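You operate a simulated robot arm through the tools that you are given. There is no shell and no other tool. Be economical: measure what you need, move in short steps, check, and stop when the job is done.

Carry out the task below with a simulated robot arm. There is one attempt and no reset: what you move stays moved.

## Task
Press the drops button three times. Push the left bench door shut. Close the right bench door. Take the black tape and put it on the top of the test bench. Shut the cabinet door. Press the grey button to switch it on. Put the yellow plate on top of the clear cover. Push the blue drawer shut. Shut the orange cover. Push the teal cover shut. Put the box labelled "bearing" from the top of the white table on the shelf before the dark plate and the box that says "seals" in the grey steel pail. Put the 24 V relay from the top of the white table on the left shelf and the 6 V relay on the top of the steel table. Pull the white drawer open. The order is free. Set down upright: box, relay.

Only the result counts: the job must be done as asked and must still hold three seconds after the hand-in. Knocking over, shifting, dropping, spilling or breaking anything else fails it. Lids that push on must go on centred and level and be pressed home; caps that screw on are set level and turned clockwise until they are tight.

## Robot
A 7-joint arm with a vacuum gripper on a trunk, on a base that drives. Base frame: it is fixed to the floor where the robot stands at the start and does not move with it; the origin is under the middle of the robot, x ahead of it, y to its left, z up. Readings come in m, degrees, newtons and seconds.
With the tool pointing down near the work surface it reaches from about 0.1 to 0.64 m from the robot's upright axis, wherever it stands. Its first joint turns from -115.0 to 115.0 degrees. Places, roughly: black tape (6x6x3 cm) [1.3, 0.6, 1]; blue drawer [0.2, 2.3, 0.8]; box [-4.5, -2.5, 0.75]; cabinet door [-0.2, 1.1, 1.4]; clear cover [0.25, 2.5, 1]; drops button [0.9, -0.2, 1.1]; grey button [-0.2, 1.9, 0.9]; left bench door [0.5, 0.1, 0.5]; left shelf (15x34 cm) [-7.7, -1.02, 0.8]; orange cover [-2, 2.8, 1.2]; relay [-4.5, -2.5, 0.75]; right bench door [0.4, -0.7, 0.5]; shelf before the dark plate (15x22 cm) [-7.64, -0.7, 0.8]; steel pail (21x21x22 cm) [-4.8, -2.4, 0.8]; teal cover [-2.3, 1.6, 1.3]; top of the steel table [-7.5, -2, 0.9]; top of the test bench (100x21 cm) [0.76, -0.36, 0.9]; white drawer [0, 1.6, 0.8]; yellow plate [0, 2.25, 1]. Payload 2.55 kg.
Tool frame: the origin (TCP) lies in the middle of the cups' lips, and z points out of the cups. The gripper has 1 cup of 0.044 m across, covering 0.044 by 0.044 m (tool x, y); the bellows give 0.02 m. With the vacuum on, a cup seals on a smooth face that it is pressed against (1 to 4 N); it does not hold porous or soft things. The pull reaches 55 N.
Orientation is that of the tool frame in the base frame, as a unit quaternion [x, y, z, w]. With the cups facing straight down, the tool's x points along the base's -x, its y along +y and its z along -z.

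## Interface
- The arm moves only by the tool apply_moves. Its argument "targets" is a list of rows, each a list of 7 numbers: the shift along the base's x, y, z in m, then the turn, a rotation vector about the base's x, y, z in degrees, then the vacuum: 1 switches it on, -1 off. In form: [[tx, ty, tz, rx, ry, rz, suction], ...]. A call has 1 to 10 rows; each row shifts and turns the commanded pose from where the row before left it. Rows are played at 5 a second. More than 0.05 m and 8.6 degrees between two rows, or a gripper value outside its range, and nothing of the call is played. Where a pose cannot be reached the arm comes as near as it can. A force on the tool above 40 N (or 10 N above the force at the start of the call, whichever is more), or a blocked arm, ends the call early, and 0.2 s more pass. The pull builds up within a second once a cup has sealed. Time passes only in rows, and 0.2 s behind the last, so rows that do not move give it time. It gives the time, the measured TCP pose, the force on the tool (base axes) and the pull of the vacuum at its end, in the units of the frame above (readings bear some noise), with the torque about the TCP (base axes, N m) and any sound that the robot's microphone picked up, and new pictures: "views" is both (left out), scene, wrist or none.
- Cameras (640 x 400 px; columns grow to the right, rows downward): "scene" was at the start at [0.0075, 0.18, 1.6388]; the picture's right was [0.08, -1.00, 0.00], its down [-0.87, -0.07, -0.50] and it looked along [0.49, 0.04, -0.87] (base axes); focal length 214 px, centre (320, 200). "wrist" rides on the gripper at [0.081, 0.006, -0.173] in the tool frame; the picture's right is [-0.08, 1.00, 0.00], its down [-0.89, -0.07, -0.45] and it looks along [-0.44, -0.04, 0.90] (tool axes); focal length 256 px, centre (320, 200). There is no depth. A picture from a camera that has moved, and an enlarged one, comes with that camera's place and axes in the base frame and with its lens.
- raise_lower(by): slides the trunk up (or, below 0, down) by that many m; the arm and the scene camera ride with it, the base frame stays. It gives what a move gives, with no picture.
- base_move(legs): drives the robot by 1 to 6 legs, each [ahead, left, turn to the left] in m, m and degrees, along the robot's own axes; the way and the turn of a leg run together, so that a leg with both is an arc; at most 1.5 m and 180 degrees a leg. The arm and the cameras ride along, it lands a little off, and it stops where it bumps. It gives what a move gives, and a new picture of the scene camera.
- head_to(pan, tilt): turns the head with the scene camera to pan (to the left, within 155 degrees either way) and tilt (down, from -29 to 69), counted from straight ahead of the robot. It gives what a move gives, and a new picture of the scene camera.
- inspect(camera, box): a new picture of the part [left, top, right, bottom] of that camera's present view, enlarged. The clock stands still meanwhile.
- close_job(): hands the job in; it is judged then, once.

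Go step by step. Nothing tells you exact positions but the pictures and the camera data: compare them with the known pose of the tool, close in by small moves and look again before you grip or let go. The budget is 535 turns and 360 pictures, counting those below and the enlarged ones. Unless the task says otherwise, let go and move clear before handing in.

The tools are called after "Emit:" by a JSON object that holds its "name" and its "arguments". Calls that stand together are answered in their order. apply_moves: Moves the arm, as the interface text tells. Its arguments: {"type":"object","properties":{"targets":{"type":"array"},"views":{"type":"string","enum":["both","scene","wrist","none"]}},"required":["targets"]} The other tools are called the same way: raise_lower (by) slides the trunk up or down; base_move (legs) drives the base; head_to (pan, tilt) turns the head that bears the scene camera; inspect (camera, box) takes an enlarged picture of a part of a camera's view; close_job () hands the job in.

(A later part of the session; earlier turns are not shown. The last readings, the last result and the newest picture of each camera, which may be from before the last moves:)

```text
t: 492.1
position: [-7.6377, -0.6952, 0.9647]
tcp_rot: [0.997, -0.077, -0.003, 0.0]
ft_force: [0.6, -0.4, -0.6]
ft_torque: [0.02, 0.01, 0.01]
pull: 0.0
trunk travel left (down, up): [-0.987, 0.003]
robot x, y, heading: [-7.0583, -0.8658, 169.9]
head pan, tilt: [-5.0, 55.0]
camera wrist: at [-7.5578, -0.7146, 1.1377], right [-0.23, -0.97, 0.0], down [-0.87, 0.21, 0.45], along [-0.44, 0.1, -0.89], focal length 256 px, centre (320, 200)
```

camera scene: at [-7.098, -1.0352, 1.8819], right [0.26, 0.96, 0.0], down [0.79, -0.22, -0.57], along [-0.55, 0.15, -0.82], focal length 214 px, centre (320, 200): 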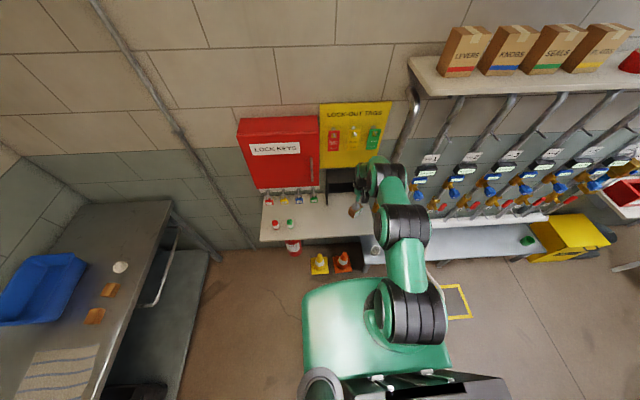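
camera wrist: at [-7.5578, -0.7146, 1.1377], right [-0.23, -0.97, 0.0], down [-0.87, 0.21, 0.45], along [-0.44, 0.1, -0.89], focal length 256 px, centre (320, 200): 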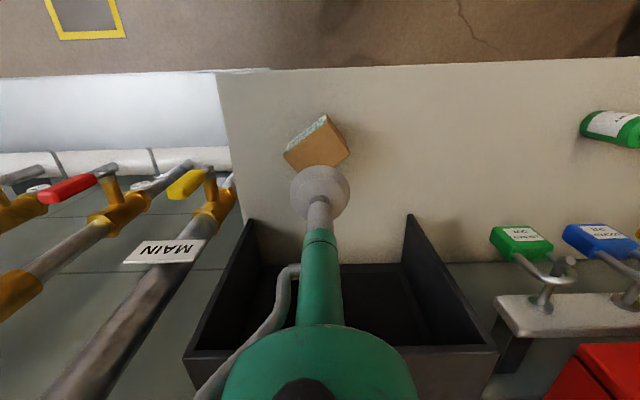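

BEARING stands on the shelf. Next the relays: I drive back to the white table.

Emit:
{"name": "base_move", "arguments": {"legs": [[-0.6, 0, 0], [0, 0, 88.3], [0, 1.2, 0], [0, 1.13, 0], [0.25, 0, 0]]}}

Emit:
{"name": "inspect", "arguments": {"camera": "wrist", "box": [0, 0, 640, 400]}}

```text
t: 511.7
position: [-4.4223, -2.2774, 0.9653]
tcp_rot: [0.769, 0.639, -0.004, 0.004]
ft_force: [0.6, -0.2, 0.8]
ft_torque: [0.03, 0.01, -0.02]
pull: 0.0
trunk travel left (down, up): [-0.987, 0.003]
robot x, y, heading: [-4.2327, -1.7027, -101.9]
head pan, tilt: [-5.0, 55.0]
camera scene: at [-4.0661, -1.7524, 1.8819], right [-0.96, 0.29, 0.0], down [0.24, 0.78, -0.57], along [-0.17, -0.55, -0.82], focal length 214 px, centre (320, 200)
```

scene: 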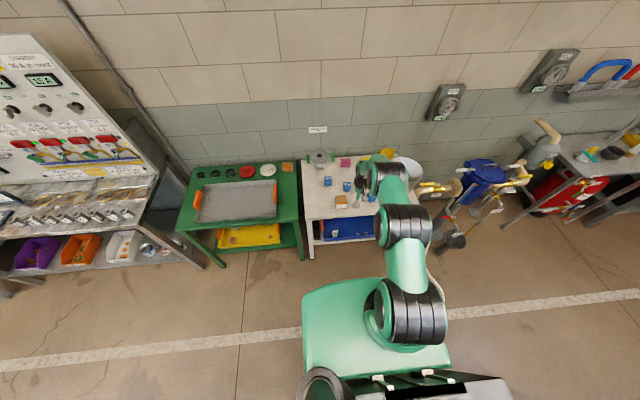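

```text
1.00 times, centred on (320, 200) of wrist (not enlarged: the box is as wide or as high as the picture)
camera zoom: at [-4.4015, -2.1997, 1.1377], right [0.97, -0.26, 0.0], down [-0.23, -0.86, 0.45], along [-0.12, -0.44, -0.89], focal length 256 px, centre (320, 200)
```

zoom: 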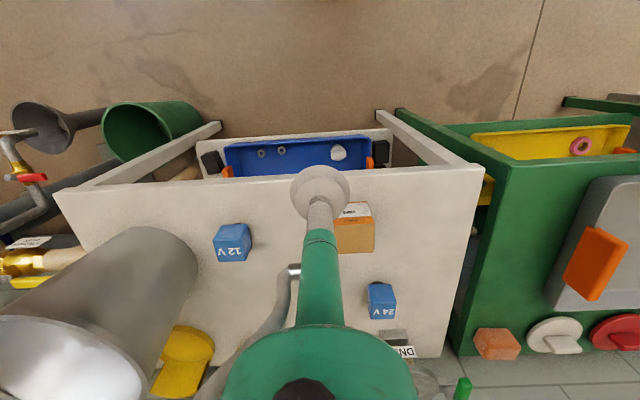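

Emit:
{"name": "base_move", "arguments": {"legs": [[0, 0.102, 0], [0.3, 0, 0]]}}

Emit:
{"name": "raise_lower", "arguments": {"by": -0.1}}

Emit:
{"name": "inspect", "arguments": {"camera": "wrist", "box": [0, 0, 640, 400]}}

Emit:
{"name": "inspect", "arguments": {"camera": "scene", "box": [300, 60, 420, 150]}}

```text
t: 514.5
position: [-4.3839, -2.5926, 0.9636]
tcp_rot: [0.769, 0.639, -0.003, 0.002]
ft_force: [-0.3, 0.1, -0.2]
ft_torque: [0.04, 0.0, 0.05]
pull: 0.1
trunk travel left (down, up): [-0.987, 0.003]
robot x, y, heading: [-4.1924, -2.0151, -102.1]
head pan, tilt: [-5.0, 55.0]
camera scene: at [-4.0287, -2.0658, 1.8819], right [-0.96, 0.29, 0.0], down [0.24, 0.78, -0.57], along [-0.17, -0.55, -0.82], focal length 214 px, centre (320, 200)
```

scene: 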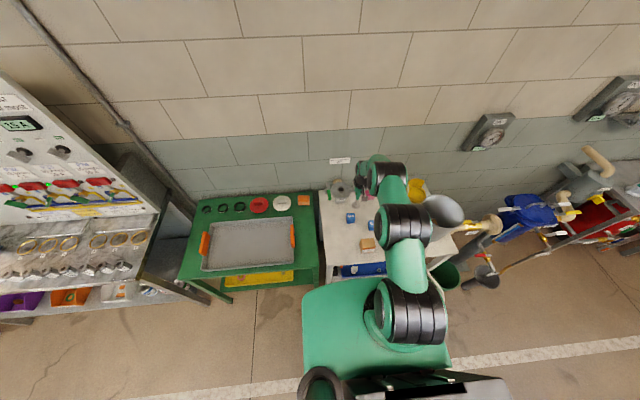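

```text
t: 515.9
position: [-4.3835, -2.5924, 0.8653]
tcp_rot: [0.769, 0.64, -0.004, 0.003]
ft_force: [0.0, 0.1, 0.1]
ft_torque: [-0.02, 0.01, 0.0]
pull: 0.1
trunk travel left (down, up): [-0.887, 0.103]
robot x, y, heading: [-4.1931, -2.0153, -101.8]
head pan, tilt: [-5.0, 55.0]
```

```text
1.00 times, centred on (320, 200) of wrist (not enlarged: the box is as wide or as high as the picture)
camera zoom: at [-4.3631, -2.5136, 1.0378], right [0.97, -0.26, 0.0], down [-0.23, -0.86, 0.45], along [-0.12, -0.44, -0.89], focal length 256 px, centre (320, 200)
```

zoom: 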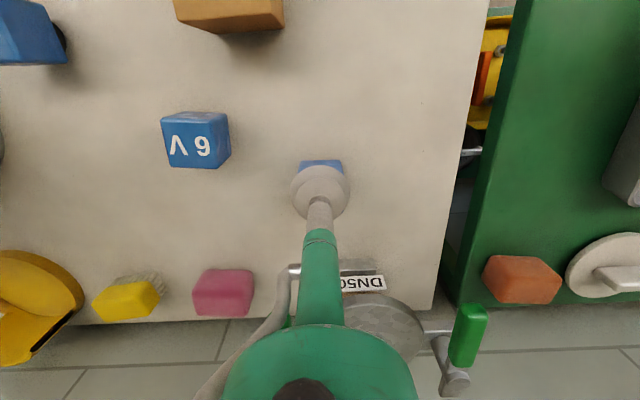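

```text
4.44 times, centred on (360, 105) of scene
camera zoom: at [-4.0288, -2.0653, 1.782], right [-0.96, 0.29, 0.0], down [0.24, 0.78, -0.57], along [-0.17, -0.55, -0.82], focal length 953 px, centre (142, 622)
```

zoom: 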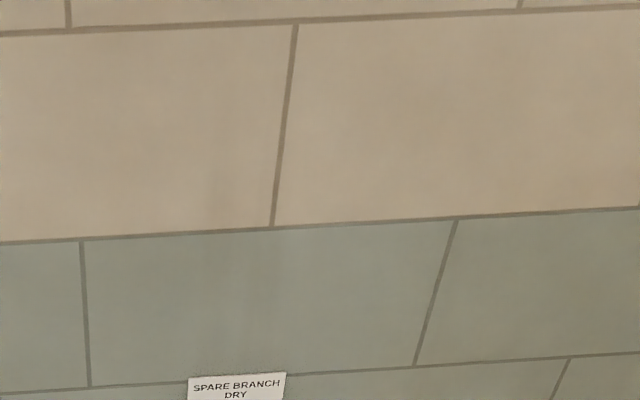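

Emit:
{"name": "apply_moves", "arguments": {"targets": [[-0.005, -0.026, 0, 0, 0, 0, -1], [0, 0, -0.025, 0, 0, 0, -1], [0, 0, 0, 0, 0, 0, -1]], "views": "none"}}

Emit:
{"name": "inspect", "arguments": {"camera": "wrist", "box": [260, 120, 380, 240]}}

Emit:
{"name": "inspect", "arguments": {"camera": "scene", "box": [320, 160, 420, 240]}}

```text
t: 516.7
position: [-4.3885, -2.6187, 0.8401]
tcp_rot: [0.768, 0.64, -0.002, 0.003]
ft_force: [0.4, -0.5, -0.2]
ft_torque: [-0.01, 0.0, 0.0]
pull: 0.0
trunk travel left (down, up): [-0.887, 0.103]
robot x, y, heading: [-4.1964, -2.0176, -102.1]
head pan, tilt: [-5.0, 55.0]
```

```text
3.33 times, centred on (320, 180) of wrist
camera zoom: at [-4.3682, -2.54, 1.0124], right [0.97, -0.26, 0.0], down [-0.23, -0.86, 0.45], along [-0.12, -0.44, -0.89], focal length 853 px, centre (320, 267)
```

zoom: 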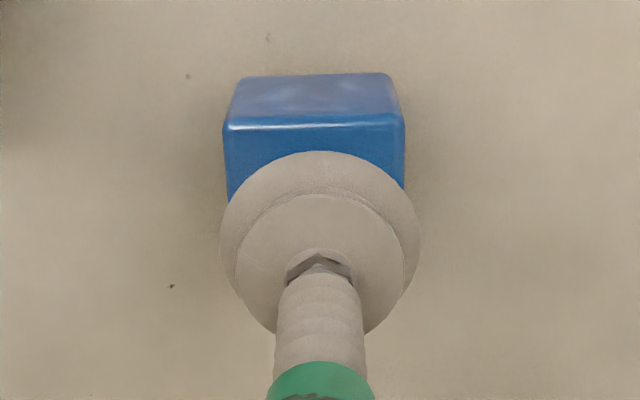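

```text
5.00 times, centred on (370, 200) of scene
camera zoom: at [-4.0287, -2.0657, 1.7819], right [-0.96, 0.29, 0.0], down [0.24, 0.78, -0.57], along [-0.17, -0.55, -0.82], focal length 1072 px, centre (70, 200)
```

zoom: 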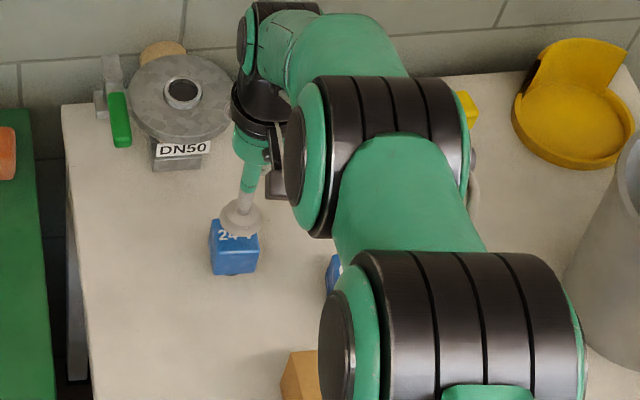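

Emit:
{"name": "apply_moves", "arguments": {"targets": [[-0.0035, -0.0075, -0.012, 0, 0, 0, -1], [0, 0, -0.01, 0, 0, 0, -1], [0, 0, 0, 0, 0, 0, -1]], "views": "none"}}

Emit:
{"name": "inspect", "arguments": {"camera": "wrist", "box": [260, 120, 380, 240]}}

```text
t: 517.5
position: [-4.3919, -2.6267, 0.8195]
tcp_rot: [0.769, 0.639, -0.003, 0.003]
ft_force: [-0.2, 0.6, -0.1]
ft_torque: [-0.01, 0.01, 0.03]
pull: 0.1
trunk travel left (down, up): [-0.887, 0.103]
robot x, y, heading: [-4.196, -2.0118, -101.7]
head pan, tilt: [-5.0, 55.0]
```

```text
3.33 times, centred on (320, 180) of wrist
camera zoom: at [-4.3718, -2.5477, 0.9906], right [0.97, -0.26, 0.0], down [-0.23, -0.86, 0.45], along [-0.12, -0.44, -0.89], focal length 853 px, centre (320, 267)
```

zoom: 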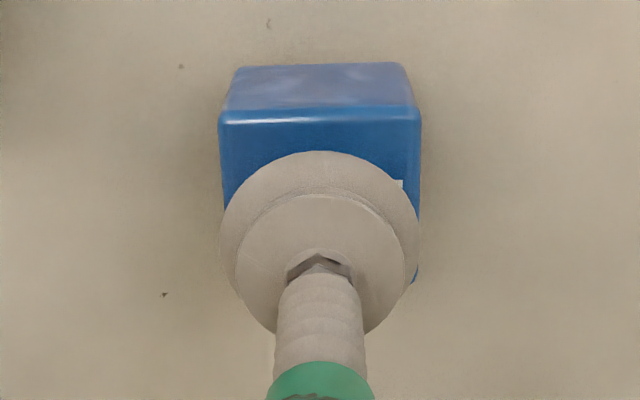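

Emit:
{"name": "apply_moves", "arguments": {"targets": [[0, 0.001, -0.008, 0, 0, 0, -1], [0, 0, -0.004, 0, 0, 0, -1], [0, 0, 0, 0, 0, 0, -1]], "views": "none"}}

Emit:
{"name": "inspect", "arguments": {"camera": "wrist", "box": [260, 120, 380, 240]}}

```text
t: 518.3
position: [-4.3924, -2.6262, 0.8057]
tcp_rot: [0.769, 0.639, -0.002, 0.002]
ft_force: [0.1, -0.9, -0.2]
ft_torque: [0.01, -0.01, 0.0]
pull: 0.1
trunk travel left (down, up): [-0.887, 0.103]
robot x, y, heading: [-4.1947, -2.0186, -102.1]
head pan, tilt: [-5.0, 55.0]
```

```text
3.33 times, centred on (320, 180) of wrist
camera zoom: at [-4.3716, -2.5463, 0.9785], right [0.97, -0.26, 0.0], down [-0.23, -0.86, 0.45], along [-0.12, -0.44, -0.89], focal length 853 px, centre (320, 267)
```

zoom: 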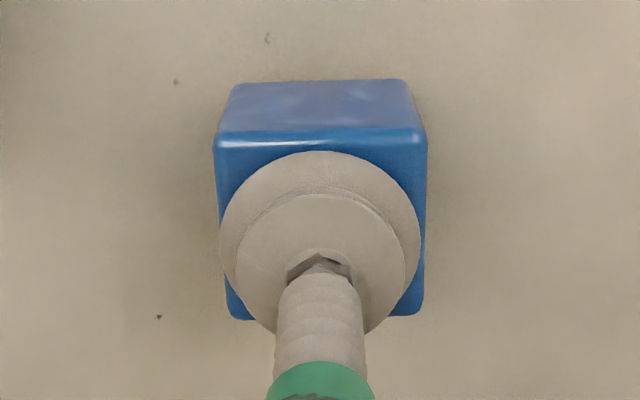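

Emit:
{"name": "apply_moves", "arguments": {"targets": [[0, 0, -0.004, 0, 0, 0, 1], [0, 0, -0.003, 0, 0, 0, 1], [0, 0, -0.003, 0, 0, 0, 1], [0, 0, -0.003, 0, 0, 0, 1], [0, 0, 0, 0, 0, 0, 1]], "views": "none"}}

Emit:
{"name": "inspect", "arguments": {"camera": "wrist", "box": [260, 120, 380, 240]}}

```text
t: 519.5
position: [-4.3924, -2.6254, 0.7997]
tcp_rot: [0.769, 0.64, -0.008, 0.005]
ft_force: [-1.0, -1.5, 23.6]
ft_torque: [0.26, -0.07, 0.0]
pull: 55.7
trunk travel left (down, up): [-0.887, 0.103]
robot x, y, heading: [-4.1931, -2.0161, -102.2]
head pan, tilt: [-5.0, 55.0]
```

```text
3.33 times, centred on (320, 180) of wrist
camera zoom: at [-4.3711, -2.5445, 0.9706], right [0.97, -0.26, 0.0], down [-0.23, -0.86, 0.46], along [-0.12, -0.45, -0.89], focal length 853 px, centre (320, 267)
```

zoom: 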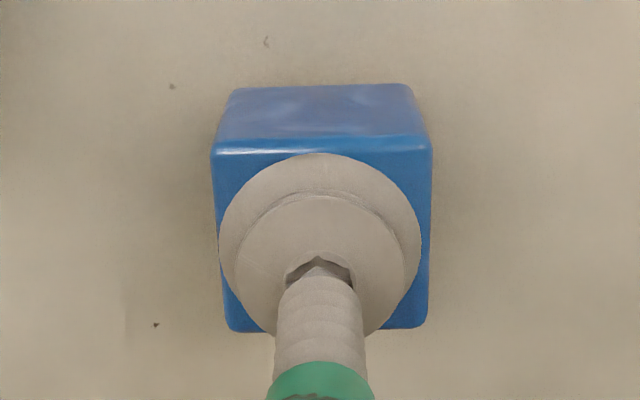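

Sealed. I lift, back away, then lower it close to the floor so that turning is safe.

Emit:
{"name": "apply_moves", "arguments": {"targets": [[0, 0, 0.01, 0, 0, 0, 1], [0, 0, 0.03, 0, 0, 0, 1], [0, 0, 0.04, 0, 0, 0, 1], [0, 0, 0.03, 0, 0, 0, 1]], "views": "none"}}

Emit:
{"name": "base_move", "arguments": {"legs": [[-0.65, 0, 0]]}}

Emit:
{"name": "raise_lower", "arguments": {"by": -0.4}}

Emit:
{"name": "raise_lower", "arguments": {"by": -0.35}}

```text
t: 520.5
position: [-4.3919, -2.6228, 0.9025]
tcp_rot: [0.769, 0.639, -0.002, 0.001]
ft_force: [0.6, 0.0, -1.7]
ft_torque: [-0.04, -0.02, 0.0]
pull: 54.8
trunk travel left (down, up): [-0.887, 0.103]
robot x, y, heading: [-4.1964, -2.0141, -102.2]
head pan, tilt: [-5.0, 55.0]
```

```text
t: 524.0
position: [-4.2574, -1.9963, 0.9039]
tcp_rot: [0.768, 0.64, -0.003, 0.002]
ft_force: [0.8, -0.8, -0.9]
ft_torque: [0.02, 0.02, -0.01]
pull: 55.1
trunk travel left (down, up): [-0.887, 0.103]
robot x, y, heading: [-4.064, -1.3879, -102.0]
head pan, tilt: [-5.0, 55.0]
camera scene: at [-3.896, -1.4356, 1.7819], right [-0.96, 0.29, 0.0], down [0.24, 0.78, -0.57], along [-0.17, -0.55, -0.82], focal length 214 px, centre (320, 200)
```

scene: 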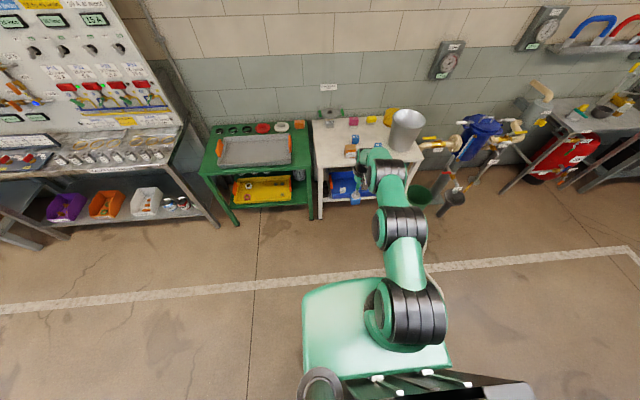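

```text
t: 527.9
position: [-4.2577, -1.9965, 0.505]
tcp_rot: [0.768, 0.64, -0.003, 0.002]
ft_force: [-0.6, -0.2, -0.2]
ft_torque: [-0.03, 0.01, 0.0]
pull: 55.1
trunk travel left (down, up): [-0.487, 0.503]
robot x, y, heading: [-4.0611, -1.385, -102.0]
head pan, tilt: [-5.0, 55.0]
```

```text
t: 531.3
position: [-4.2579, -1.9965, 0.1529]
tcp_rot: [0.768, 0.641, -0.004, 0.003]
ft_force: [0.9, -0.3, 0.1]
ft_torque: [-0.01, -0.01, -0.01]
pull: 55.0
trunk travel left (down, up): [-0.137, 0.853]
robot x, y, heading: [-4.0597, -1.3834, -101.8]
head pan, tilt: [-5.0, 55.0]
```

Emit:
{"name": "base_move", "arguments": {"legs": [[0, 0, -15], [0, 0, -15], [0, 0, -15], [0, 0, -15], [0, 0, -15], [0, 0, -14.7]]}}

```text
t: 537.0
position: [-4.672, -1.1956, 0.1549]
tcp_rot: [0.996, -0.088, -0.004, -0.001]
ft_force: [0.7, -0.7, -0.9]
ft_torque: [-0.02, -0.01, -0.04]
pull: 55.0
trunk travel left (down, up): [-0.137, 0.853]
robot x, y, heading: [-4.0626, -1.3871, 168.4]
head pan, tilt: [-5.0, 55.0]
camera scene: at [-4.1061, -1.5543, 1.0319], right [0.28, 0.96, 0.0], down [0.79, -0.23, -0.57], along [-0.55, 0.16, -0.82], focal length 214 px, centre (320, 200)
```

scene: 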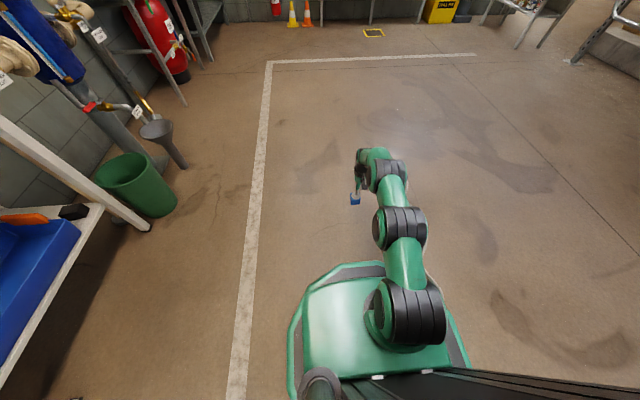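

Held. I drive straight with the relay low, then raise it at the shelf.

Emit:
{"name": "base_move", "arguments": {"legs": [[1.2, 0, 0], [1.1, 0, 0], [0, 0.34, 0]]}}

Emit:
{"name": "raise_lower", "arguments": {"by": 0.4}}

Emit:
{"name": "raise_lower", "arguments": {"by": 0.4}}

Emit:
{"name": "base_move", "arguments": {"legs": [[0.55, 0, 0]]}}

Emit:
{"name": "inspect", "arguments": {"camera": "wrist", "box": [0, 0, 640, 400]}}

```text
t: 550.1
position: [-6.9913, -1.1005, 0.1528]
tcp_rot: [0.997, -0.079, -0.004, 0.0]
ft_force: [0.4, -0.1, -0.5]
ft_torque: [-0.04, -0.01, 0.0]
pull: 55.3
trunk travel left (down, up): [-0.137, 0.853]
robot x, y, heading: [-6.3771, -1.2831, 169.5]
head pan, tilt: [-5.0, 55.0]
camera scene: at [-6.4197, -1.4503, 1.0319], right [0.27, 0.96, 0.0], down [0.79, -0.22, -0.57], along [-0.55, 0.15, -0.82], focal length 214 px, centre (320, 200)
```

scene: 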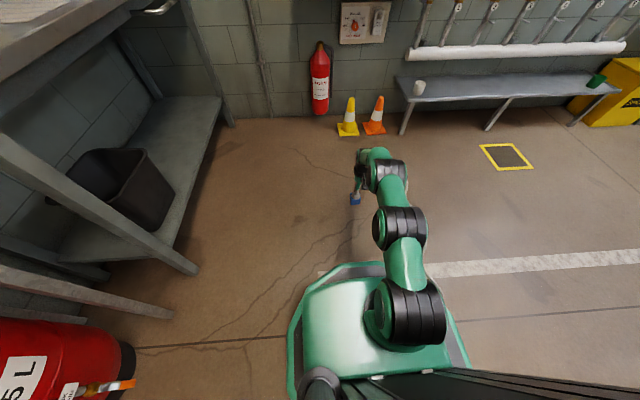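

```text
t: 554.0
position: [-6.9908, -1.1009, 0.5538]
tcp_rot: [0.997, -0.079, -0.003, 0.0]
ft_force: [0.1, -0.2, -1.3]
ft_torque: [0.01, -0.03, -0.03]
pull: 55.2
trunk travel left (down, up): [-0.537, 0.453]
robot x, y, heading: [-6.3791, -1.2814, 169.6]
head pan, tilt: [-5.0, 55.0]
```

```text
t: 557.8
position: [-6.9922, -1.1005, 0.9556]
tcp_rot: [0.997, -0.079, -0.003, 0.001]
ft_force: [0.9, -0.6, -0.9]
ft_torque: [-0.01, -0.01, -0.02]
pull: 54.2
trunk travel left (down, up): [-0.937, 0.053]
robot x, y, heading: [-6.3805, -1.2833, 169.6]
head pan, tilt: [-5.0, 55.0]
```

```text
t: 561.0
position: [-7.5345, -1.0007, 0.9535]
tcp_rot: [0.997, -0.078, -0.004, -0.001]
ft_force: [-0.5, 0.5, -1.0]
ft_torque: [0.02, -0.03, -0.01]
pull: 55.4
trunk travel left (down, up): [-0.937, 0.053]
robot x, y, heading: [-6.9184, -1.1837, 169.4]
head pan, tilt: [-5.0, 55.0]
camera scene: at [-6.9612, -1.35, 1.8319], right [0.27, 0.96, 0.0], down [0.79, -0.22, -0.57], along [-0.55, 0.15, -0.82], focal length 214 px, centre (320, 200)
```

scene: 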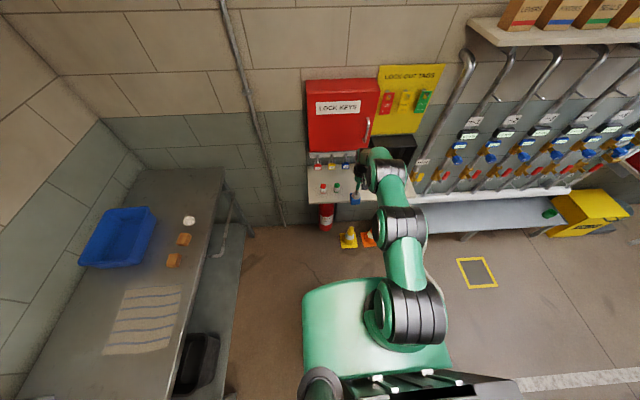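

```text
1.00 times, centred on (320, 200) of wrist (not enlarged: the box is as wide or as high as the picture)
camera zoom: at [-7.454, -1.0206, 1.1257], right [-0.23, -0.97, 0.0], down [-0.87, 0.21, 0.45], along [-0.44, 0.11, -0.89], focal length 256 px, centre (320, 200)
```

zoom: 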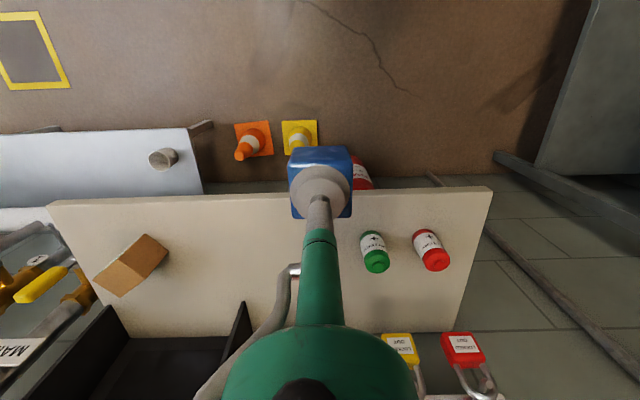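

Emit:
{"name": "base_move", "arguments": {"legs": [[0, -0.043, 0], [0.148, 0, 0]]}}

Emit:
{"name": "inspect", "arguments": {"camera": "wrist", "box": [0, 0, 640, 400]}}

```text
t: 562.8
position: [-7.6692, -0.9312, 0.9544]
tcp_rot: [0.997, -0.078, -0.003, -0.002]
ft_force: [0.0, 0.2, -1.6]
ft_torque: [0.01, 0.0, -0.01]
pull: 54.6
trunk travel left (down, up): [-0.937, 0.053]
robot x, y, heading: [-7.0599, -1.116, 169.7]
head pan, tilt: [-5.0, 55.0]
camera scene: at [-7.098, -1.2812, 1.8319], right [0.27, 0.96, 0.0], down [0.79, -0.22, -0.57], along [-0.55, 0.15, -0.82], focal length 214 px, centre (320, 200)
```

scene: 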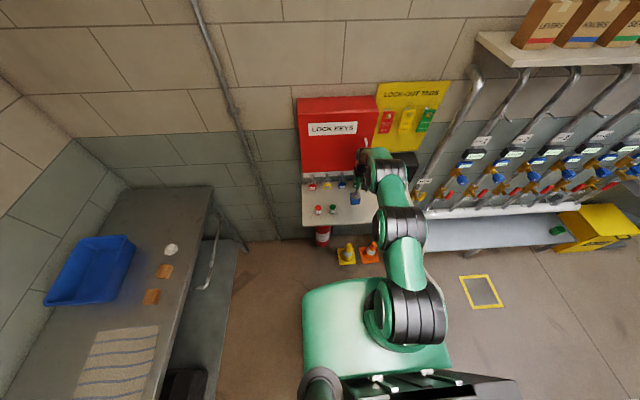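

```text
1.00 times, centred on (320, 200) of wrist (not enlarged: the box is as wide or as high as the picture)
camera zoom: at [-7.591, -0.9521, 1.1258], right [-0.23, -0.97, 0.0], down [-0.87, 0.21, 0.45], along [-0.44, 0.11, -0.89], focal length 256 px, centre (320, 200)
```

zoom: 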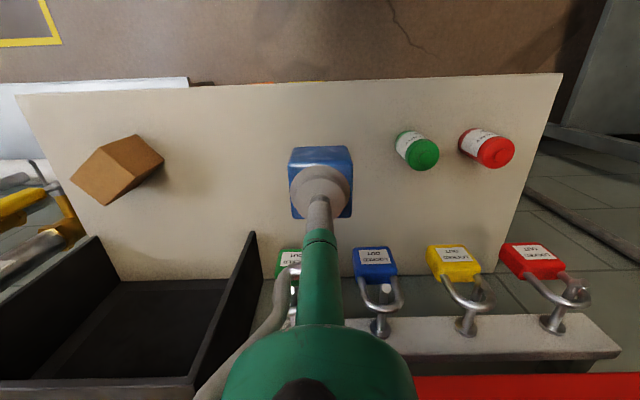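

Emit:
{"name": "apply_moves", "arguments": {"targets": [[0, 0, -0.03, 0, 0, 0, 1], [0, 0, -0.03, 0, 0, 0, 1], [0, 0, -0.02, 0, 0, 0, 1], [0, 0, -0.008, 0, 0, 0, 1], [0, 0, 0, 0, 0, 0, 1]], "views": "wrist"}}

Emit:
{"name": "apply_moves", "arguments": {"targets": [[0, 0, -0.004, 0, 0, 0, 1], [0, 0, -0.003, 0, 0, 0, 1], [0, 0, -0.003, 0, 0, 0, 1], [0, 0, -0.003, 0, 0, 0, 1], [0, 0, -0.003, 0, 0, 0, 1]], "views": "none"}}

```text
t: 564.0
position: [-7.6699, -0.9308, 0.8654]
tcp_rot: [0.997, -0.078, -0.004, 0.0]
ft_force: [0.5, -0.2, -1.2]
ft_torque: [-0.01, 0.0, 0.01]
pull: 54.7
trunk travel left (down, up): [-0.937, 0.053]
robot x, y, heading: [-7.0549, -1.1128, 169.8]
head pan, tilt: [-5.0, 55.0]
camera wrist: at [-7.5903, -0.9517, 1.0372], right [-0.23, -0.97, 0.0], down [-0.87, 0.21, 0.45], along [-0.44, 0.11, -0.89], focal length 256 px, centre (320, 200)
```

wrist: 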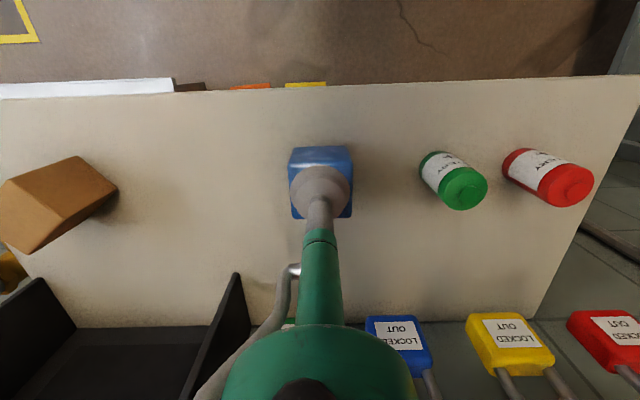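

```text
t: 565.2
position: [-7.6713, -0.9317, 0.8564]
tcp_rot: [0.997, -0.078, -0.011, -0.003]
ft_force: [7.4, -2.3, 38.7]
ft_torque: [-0.19, -0.35, 0.0]
pull: 55.0
trunk travel left (down, up): [-0.937, 0.053]
robot x, y, heading: [-7.0559, -1.1128, 169.7]
head pan, tilt: [-5.0, 55.0]
```

Contact. I release the 24 V relay and lift.

Emit:
{"name": "apply_moves", "arguments": {"targets": [[0, 0, 0.005, 0, 0, 0, 1], [0, 0, 0, 0, 0, 0, -1], [0, 0, 0, 0, 0, 0, -1], [0, 0, 0.005, 0, 0, 0, -1], [0, 0, 0.02, 0, 0, 0, -1], [0, 0, 0.04, 0, 0, 0, -1], [0, 0, 0.04, 0, 0, 0, -1]], "views": "wrist"}}

```text
t: 566.8
position: [-7.6682, -0.9323, 0.9593]
tcp_rot: [0.997, -0.079, -0.003, 0.001]
ft_force: [0.0, -0.5, 0.0]
ft_torque: [0.0, 0.03, 0.0]
pull: 0.1
trunk travel left (down, up): [-0.937, 0.053]
robot x, y, heading: [-7.0581, -1.1137, 169.6]
head pan, tilt: [-5.0, 55.0]
camera wrist: at [-7.5893, -0.9521, 1.1318], right [-0.23, -0.97, 0.0], down [-0.87, 0.21, 0.45], along [-0.44, 0.1, -0.89], focal length 256 px, centre (320, 200)
```

wrist: 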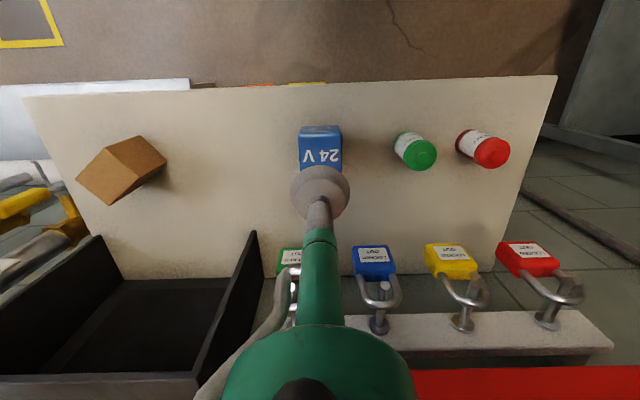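

The 24 V relay stands on the left shelf. Now back for the 6 V relay.

Emit:
{"name": "base_move", "arguments": {"legs": [[-0.6, 0, 0], [0, 0, 88.6], [0, 1.2, 0], [0, 1.07, 0]]}}

Emit:
{"name": "inspect", "arguments": {"camera": "wrist", "box": [0, 0, 640, 400]}}

```text
t: 584.7
position: [-4.4618, -2.3143, 0.9596]
tcp_rot: [0.772, 0.635, -0.002, 0.002]
ft_force: [0.0, 0.4, -0.5]
ft_torque: [-0.02, 0.03, -0.02]
pull: 0.0
trunk travel left (down, up): [-0.937, 0.053]
robot x, y, heading: [-4.2567, -1.71, -102.6]
head pan, tilt: [-5.0, 55.0]
camera scene: at [-4.0933, -1.759, 1.8319], right [-0.95, 0.3, 0.0], down [0.25, 0.78, -0.57], along [-0.17, -0.55, -0.82], focal length 214 px, centre (320, 200)
```

scene: 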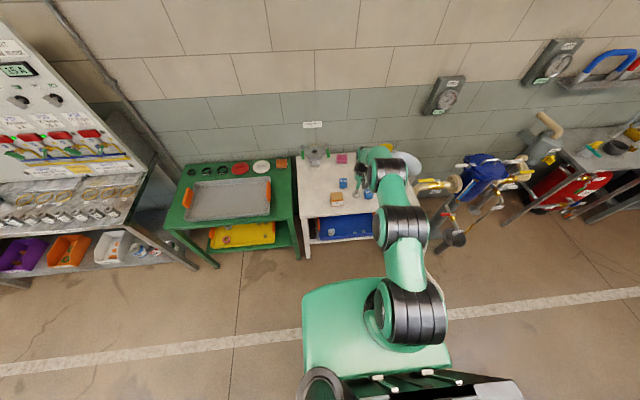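

```text
1.00 times, centred on (320, 200) of wrist (not enlarged: the box is as wide or as high as the picture)
camera zoom: at [-4.4407, -2.2358, 1.1322], right [0.96, -0.27, 0.0], down [-0.24, -0.86, 0.45], along [-0.12, -0.44, -0.89], focal length 256 px, centre (320, 200)
```

zoom: 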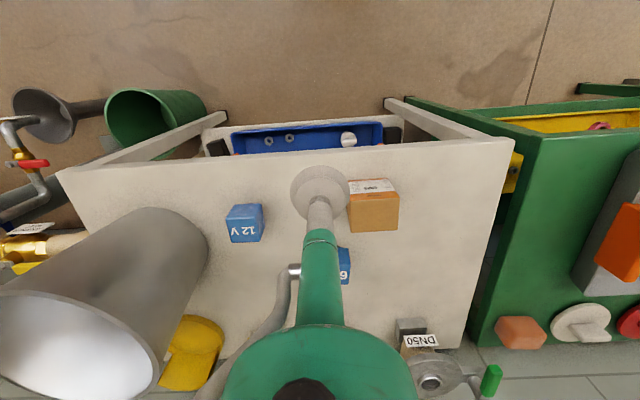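

Emit:
{"name": "base_move", "arguments": {"legs": [[0, 0.02, 0], [0.2, 0, 0]]}}

Emit:
{"name": "raise_lower", "arguments": {"by": -0.1}}

Emit:
{"name": "inspect", "arguments": {"camera": "wrist", "box": [220, 80, 420, 240]}}

```text
t: 586.7
position: [-4.4866, -2.5125, 0.9607]
tcp_rot: [0.771, 0.636, -0.003, 0.002]
ft_force: [0.0, 0.0, -0.1]
ft_torque: [-0.03, 0.04, -0.01]
pull: 0.0
trunk travel left (down, up): [-0.937, 0.053]
robot x, y, heading: [-4.2842, -1.9058, -102.6]
head pan, tilt: [-5.0, 55.0]
camera scene: at [-4.1173, -1.9581, 1.8319], right [-0.95, 0.3, 0.0], down [0.25, 0.78, -0.57], along [-0.17, -0.55, -0.82], focal length 214 px, centre (320, 200)
```

scene: 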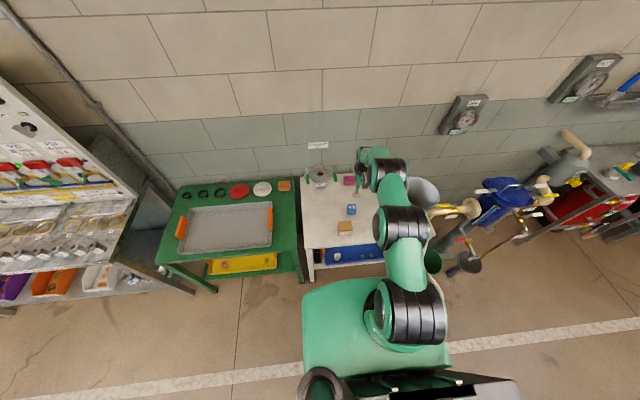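

```text
t: 588.0
position: [-4.4865, -2.5137, 0.8598]
tcp_rot: [0.772, 0.635, -0.002, 0.003]
ft_force: [-0.1, 0.0, -0.8]
ft_torque: [-0.04, -0.01, -0.01]
pull: 0.0
trunk travel left (down, up): [-0.837, 0.153]
robot x, y, heading: [-4.2837, -1.9049, -102.2]
head pan, tilt: [-5.0, 55.0]
```

```text
2.50 times, centred on (320, 160) of wrist
camera zoom: at [-4.4648, -2.4341, 1.0324], right [0.96, -0.27, 0.0], down [-0.24, -0.86, 0.45], along [-0.12, -0.44, -0.89], focal length 640 px, centre (320, 300)
```

zoom: 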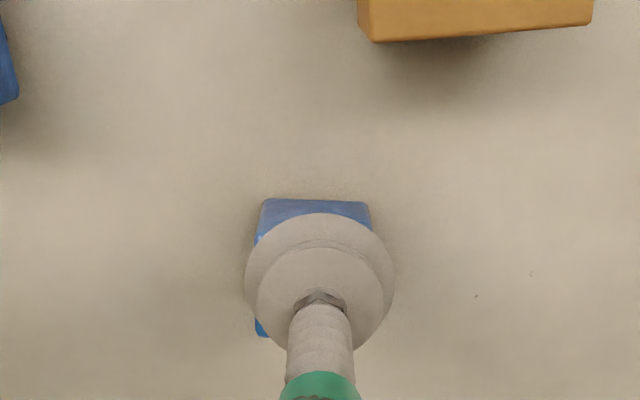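

Emit:
{"name": "apply_moves", "arguments": {"targets": [[-0.007, -0.024, -0.02, 0, 0, 0, -1], [0, 0, -0.01, 0, 0, 0, -1], [0, 0, 0, 0, 0, 0, -1]], "views": "none"}}

Emit:
{"name": "inspect", "arguments": {"camera": "wrist", "box": [260, 120, 380, 240]}}

```text
t: 588.8
position: [-4.4911, -2.5313, 0.8318]
tcp_rot: [0.772, 0.636, -0.003, 0.003]
ft_force: [0.6, -0.6, 0.2]
ft_torque: [0.02, 0.03, 0.01]
pull: 0.0
out of reach, approached as far as the arm can: row 1
trunk travel left (down, up): [-0.837, 0.153]
robot x, y, heading: [-4.2829, -1.9076, -102.6]
head pan, tilt: [-5.0, 55.0]
```

```text
3.33 times, centred on (320, 180) of wrist
camera zoom: at [-4.4703, -2.4534, 1.0031], right [0.96, -0.27, 0.0], down [-0.24, -0.86, 0.45], along [-0.12, -0.44, -0.89], focal length 853 px, centre (320, 267)
```

zoom: 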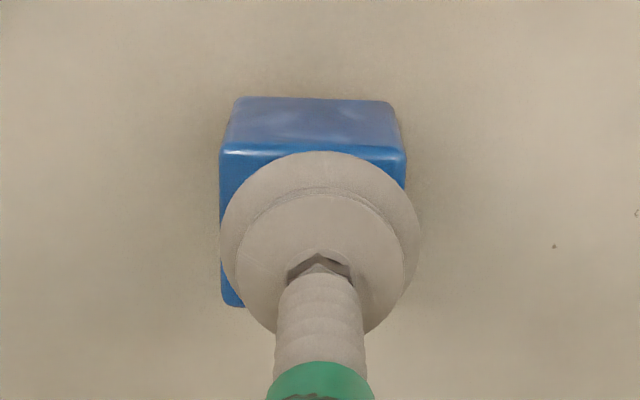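

Emit:
{"name": "base_move", "arguments": {"legs": [[0.04, 0, 0]]}}

Emit:
{"name": "apply_moves", "arguments": {"targets": [[0.004, 0.025, -0.006, 0, 0, 0, -1], [0, 0, -0.006, 0, 0, 0, -1], [0, 0, 0, 0, 0, 0, -1]], "views": "none"}}

Emit:
{"name": "inspect", "arguments": {"camera": "wrist", "box": [260, 120, 380, 240]}}

```text
t: 589.7
position: [-4.5012, -2.5711, 0.829]
tcp_rot: [0.772, 0.635, -0.003, 0.002]
ft_force: [-0.3, 0.2, -0.3]
ft_torque: [0.02, -0.03, 0.03]
pull: 0.0
trunk travel left (down, up): [-0.837, 0.153]
robot x, y, heading: [-4.2931, -1.9491, -102.3]
head pan, tilt: [-5.0, 55.0]
camera scene: at [-4.1264, -1.9981, 1.7319], right [-0.95, 0.3, 0.0], down [0.25, 0.78, -0.57], along [-0.17, -0.55, -0.82], focal length 214 px, centre (320, 200)
```

scene: 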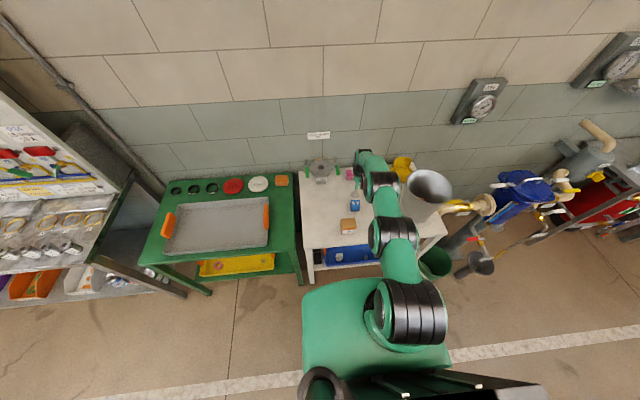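

```text
t: 590.5
position: [-4.4969, -2.5459, 0.8196]
tcp_rot: [0.773, 0.635, -0.003, 0.003]
ft_force: [0.0, 0.2, -0.3]
ft_torque: [0.0, 0.02, 0.01]
pull: 0.0
trunk travel left (down, up): [-0.837, 0.153]
robot x, y, heading: [-4.2888, -1.9447, -102.4]
head pan, tilt: [-5.0, 55.0]
```

```text
3.33 times, centred on (320, 180) of wrist
camera zoom: at [-4.4755, -2.4664, 0.9919], right [0.96, -0.27, 0.0], down [-0.24, -0.86, 0.45], along [-0.12, -0.44, -0.89], focal length 853 px, centre (320, 267)
```

zoom: 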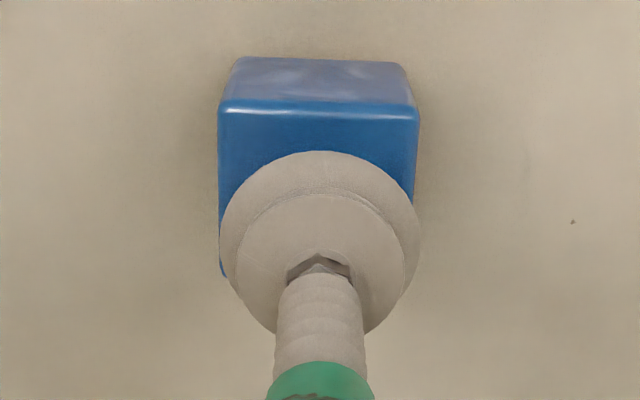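

Emit:
{"name": "apply_moves", "arguments": {"targets": [[0.0, 0.0025, -0.008, 0, 0, 0, -1], [0, 0, -0.004, 0, 0, 0, -1], [0, 0, 0, 0, 0, 0, -1]], "views": "none"}}

Emit:
{"name": "inspect", "arguments": {"camera": "wrist", "box": [260, 120, 380, 240]}}

```text
t: 591.3
position: [-4.4987, -2.5438, 0.8062]
tcp_rot: [0.772, 0.635, -0.004, 0.004]
ft_force: [-0.2, -0.9, 0.3]
ft_torque: [0.02, -0.01, 0.01]
pull: 0.1
trunk travel left (down, up): [-0.837, 0.153]
robot x, y, heading: [-4.2943, -1.9475, -102.7]
head pan, tilt: [-5.0, 55.0]
```

```text
3.33 times, centred on (320, 180) of wrist
camera zoom: at [-4.4754, -2.4646, 0.9796], right [0.96, -0.27, 0.0], down [-0.24, -0.86, 0.45], along [-0.12, -0.44, -0.89], focal length 853 px, centre (320, 267)
```

zoom: 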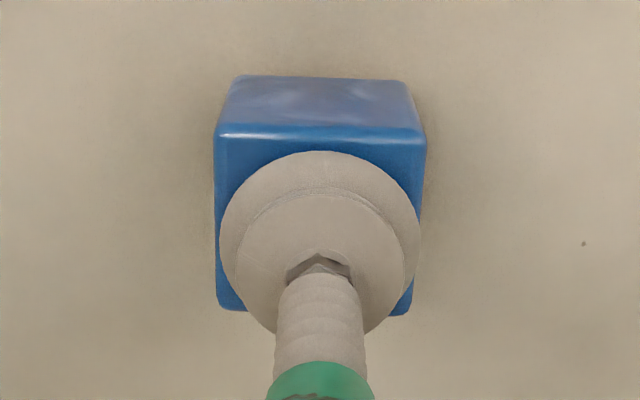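

Emit:
{"name": "apply_moves", "arguments": {"targets": [[0, 0.0012, -0.004, 0, 0, 0, 1], [0, 0, -0.003, 0, 0, 0, 1], [0, 0, -0.003, 0, 0, 0, 1], [0, 0, -0.003, 0, 0, 0, 1], [0, 0, 0, 0, 0, 0, 1]], "views": "none"}}

```text
t: 592.5
position: [-4.4966, -2.542, 0.7992]
tcp_rot: [0.772, 0.636, -0.009, 0.005]
ft_force: [0.4, 2.9, 24.1]
ft_torque: [0.39, -0.09, 0.0]
pull: 54.7
trunk travel left (down, up): [-0.837, 0.153]
robot x, y, heading: [-4.2881, -1.947, -102.5]
head pan, tilt: [-5.0, 55.0]
```

Sealed. The steel table can be reached with the same heading, so I lift, back off and drive sideways only.

Emit:
{"name": "apply_moves", "arguments": {"targets": [[0, 0, 0.01, 0, 0, 0, 1], [0, 0, 0.03, 0, 0, 0, 1], [0.004, 0.02, 0.035, 0, 0, 0, 1], [0.004, 0.02, 0.035, 0, 0, 0, 1]], "views": "none"}}

Emit:
{"name": "base_move", "arguments": {"legs": [[-0.55, 0, 0]]}}

Emit:
{"name": "raise_lower", "arguments": {"by": 0.15}}

Emit:
{"name": "base_move", "arguments": {"legs": [[0, -1.2, 0], [0, -1.2, 0]]}}

Emit:
{"name": "head_to", "arguments": {"pan": -15, "tilt": 45}}

```text
t: 593.5
position: [-4.4876, -2.5016, 0.9043]
tcp_rot: [0.772, 0.636, -0.003, 0.003]
ft_force: [0.1, 1.4, -0.3]
ft_torque: [-0.03, -0.01, 0.0]
pull: 54.5
trunk travel left (down, up): [-0.837, 0.153]
robot x, y, heading: [-4.2907, -1.9412, -102.8]
head pan, tilt: [-5.0, 55.0]
```

```text
t: 596.6
position: [-4.3702, -1.97, 0.9038]
tcp_rot: [0.772, 0.635, -0.004, 0.001]
ft_force: [-0.8, -0.3, -0.5]
ft_torque: [0.02, -0.01, -0.02]
pull: 55.1
trunk travel left (down, up): [-0.837, 0.153]
robot x, y, heading: [-4.1723, -1.4106, -102.7]
head pan, tilt: [-5.0, 55.0]
camera scene: at [-4.0069, -1.463, 1.7319], right [-0.95, 0.3, 0.0], down [0.25, 0.78, -0.57], along [-0.17, -0.55, -0.82], focal length 214 px, centre (320, 200)
```

scene: 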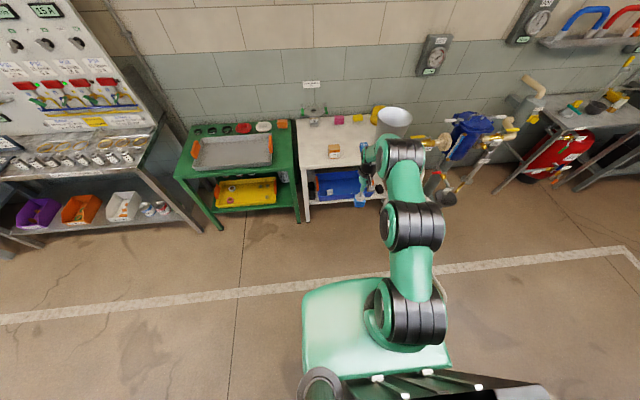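

```text
t: 598.4
position: [-4.3701, -1.9689, 1.0533]
tcp_rot: [0.773, 0.635, -0.004, 0.002]
ft_force: [0.7, 0.6, -1.3]
ft_torque: [0.01, 0.02, -0.02]
pull: 54.3
trunk travel left (down, up): [-0.987, 0.003]
robot x, y, heading: [-4.1721, -1.4138, -102.6]
head pan, tilt: [-5.0, 55.0]
```

```text
t: 610.2
position: [-6.7196, -1.4577, 1.0541]
tcp_rot: [0.77, 0.638, -0.003, 0.002]
ft_force: [-0.4, -1.2, -1.3]
ft_torque: [-0.03, 0.01, -0.01]
pull: 55.2
trunk travel left (down, up): [-0.987, 0.003]
robot x, y, heading: [-6.528, -0.8982, -102.2]
head pan, tilt: [-5.0, 55.0]
camera scene: at [-6.3614, -0.9472, 1.8819], right [-0.96, 0.29, 0.0], down [0.24, 0.78, -0.57], along [-0.17, -0.55, -0.82], focal length 214 px, centre (320, 200)
```

scene: 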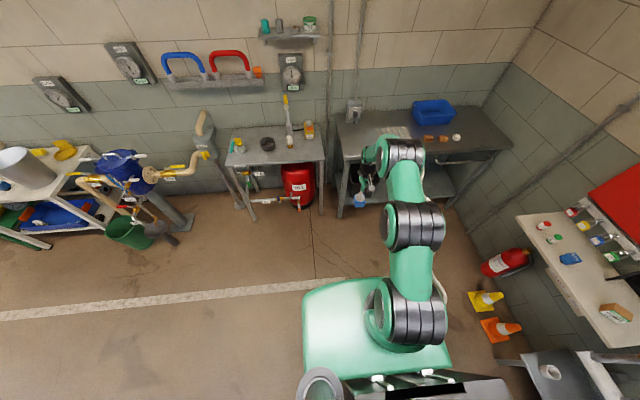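

```text
t: 610.9
position: [-6.7198, -1.4567, 1.0541]
tcp_rot: [0.77, 0.638, -0.004, 0.002]
ft_force: [-0.3, 0.9, -0.8]
ft_torque: [0.01, -0.02, 0.0]
pull: 54.7
trunk travel left (down, up): [-0.987, 0.003]
robot x, y, heading: [-6.5276, -0.8997, -102.2]
head pan, tilt: [-15.0, 45.0]
camera scene: at [-6.3772, -0.9507, 1.8953], right [-0.89, 0.46, 0.0], down [0.32, 0.63, -0.71], along [-0.32, -0.63, -0.71], focal length 214 px, centre (320, 200)
```

scene: 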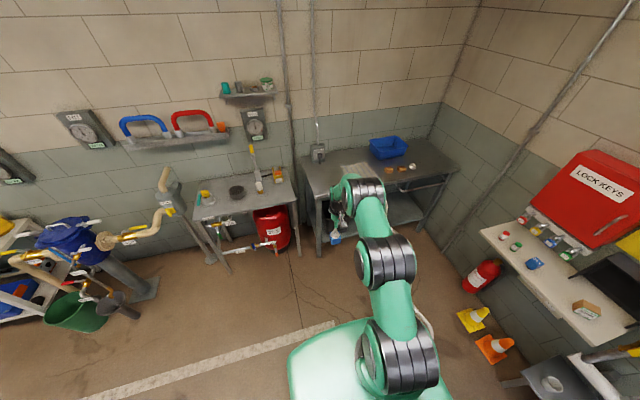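

Emit:
{"name": "inspect", "arguments": {"camera": "scene", "box": [290, 120, 470, 230]}}

Emit:
{"name": "inspect", "arguments": {"camera": "wrist", "box": [0, 0, 640, 400]}}

```text
3.56 times, centred on (380, 175) of scene
camera zoom: at [-6.3772, -0.9507, 1.8953], right [-0.89, 0.46, 0.0], down [0.32, 0.63, -0.71], along [-0.32, -0.63, -0.71], focal length 763 px, centre (107, 289)
```

zoom: 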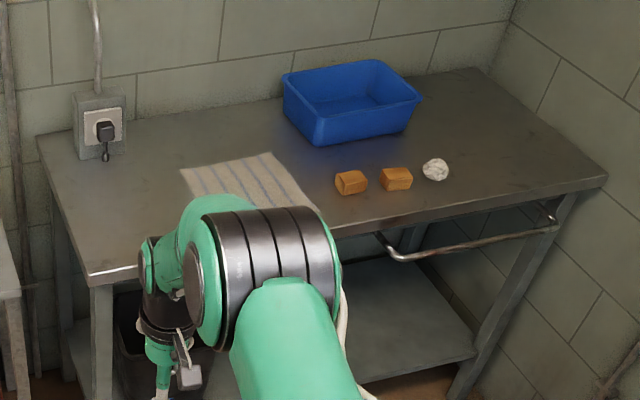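

```text
1.00 times, centred on (320, 200) of wrist (not enlarged: the box is as wide or as high as the picture)
camera zoom: at [-6.6992, -1.3776, 1.226], right [0.96, -0.26, 0.0], down [-0.23, -0.86, 0.45], along [-0.12, -0.44, -0.89], focal length 256 px, centre (320, 200)
```

zoom: 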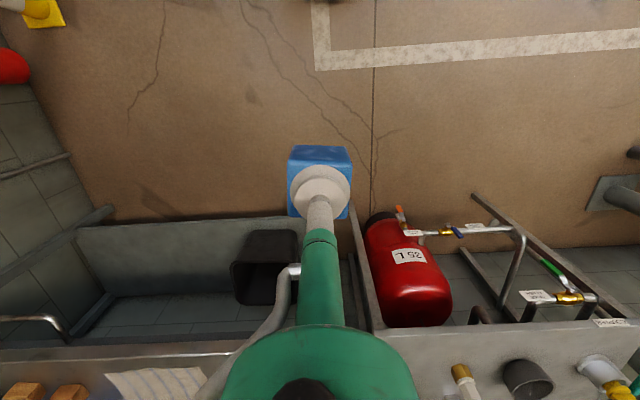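

I pick the free spot left of the cloth, about (-6.97,-2.03), and drive in.

Emit:
{"name": "base_move", "arguments": {"legs": [[0, -0.123, 0], [0.57, 0, 0]]}}

Emit:
{"name": "inspect", "arguments": {"camera": "wrist", "box": [0, 0, 640, 400]}}

```text
t: 615.0
position: [-6.9563, -1.9883, 1.0539]
tcp_rot: [0.769, 0.639, -0.004, 0.003]
ft_force: [-0.2, 0.3, -1.0]
ft_torque: [0.03, 0.01, -0.04]
pull: 55.0
trunk travel left (down, up): [-0.987, 0.003]
robot x, y, heading: [-6.7651, -1.4252, -101.7]
head pan, tilt: [-15.0, 45.0]
camera scene: at [-6.6159, -1.4817, 1.8954], right [-0.89, 0.45, 0.0], down [0.32, 0.63, -0.71], along [-0.32, -0.63, -0.71], focal length 214 px, centre (320, 200)
```

scene: 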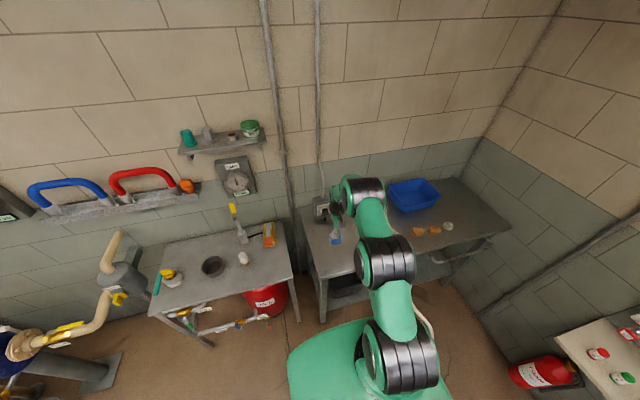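

```text
1.00 times, centred on (320, 200) of wrist (not enlarged: the box is as wide or as high as the picture)
camera zoom: at [-6.9362, -1.9098, 1.2261], right [0.97, -0.26, 0.0], down [-0.23, -0.86, 0.45], along [-0.12, -0.44, -0.89], focal length 256 px, centre (320, 200)
```

zoom: 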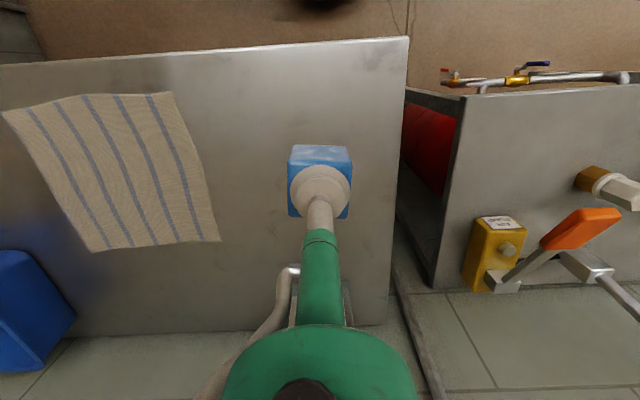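

Emit:
{"name": "apply_moves", "arguments": {"targets": [[0, 0, -0.03, 0, 0, 0, 1], [0, 0, -0.025, 0, 0, 0, 1], [0, 0, -0.015, 0, 0, 0, 1], [0, 0, -0.005, 0, 0, 0, 1], [0, 0, -0.004, 0, 0, 0, 1], [0, 0, -0.004, 0, 0, 0, 1], [0, 0, -0.004, 0, 0, 0, 1]], "views": "wrist"}}

```text
t: 616.6
position: [-6.9567, -1.9891, 0.9671]
tcp_rot: [0.769, 0.639, -0.004, 0.002]
ft_force: [-0.5, -0.6, -0.5]
ft_torque: [0.02, -0.01, -0.01]
pull: 54.8
trunk travel left (down, up): [-0.987, 0.003]
robot x, y, heading: [-6.7632, -1.4293, -101.9]
head pan, tilt: [-15.0, 45.0]
camera wrist: at [-6.9358, -1.9097, 1.1387], right [0.97, -0.26, 0.0], down [-0.23, -0.86, 0.45], along [-0.12, -0.44, -0.89], focal length 256 px, centre (320, 200)
```

wrist: 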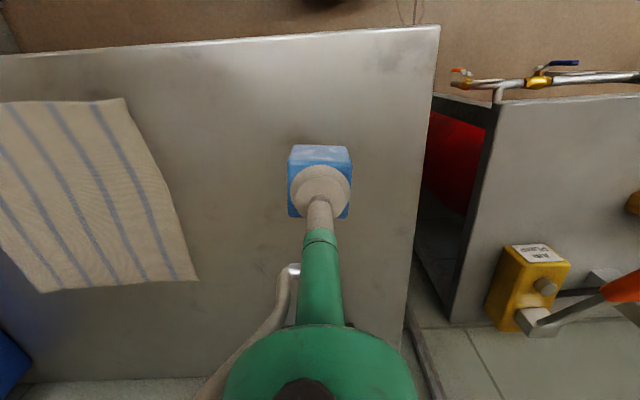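

Emit:
{"name": "apply_moves", "arguments": {"targets": [[0, 0, -0.005, 0, 0, 0, 1], [0, 0, -0.004, 0, 0, 0, 1], [0, 0, -0.004, 0, 0, 0, 1], [0, 0, -0.004, 0, 0, 0, 1], [0, 0, -0.004, 0, 0, 0, 1], [0, 0, -0.004, 0, 0, 0, 1]], "views": "none"}}

```text
t: 618.0
position: [-6.9566, -1.9898, 0.9416]
tcp_rot: [0.769, 0.639, -0.004, 0.002]
ft_force: [0.3, 0.5, -0.7]
ft_torque: [0.01, 0.0, -0.04]
pull: 55.2
trunk travel left (down, up): [-0.987, 0.003]
robot x, y, heading: [-6.7649, -1.4279, -101.5]
head pan, tilt: [-15.0, 45.0]
```

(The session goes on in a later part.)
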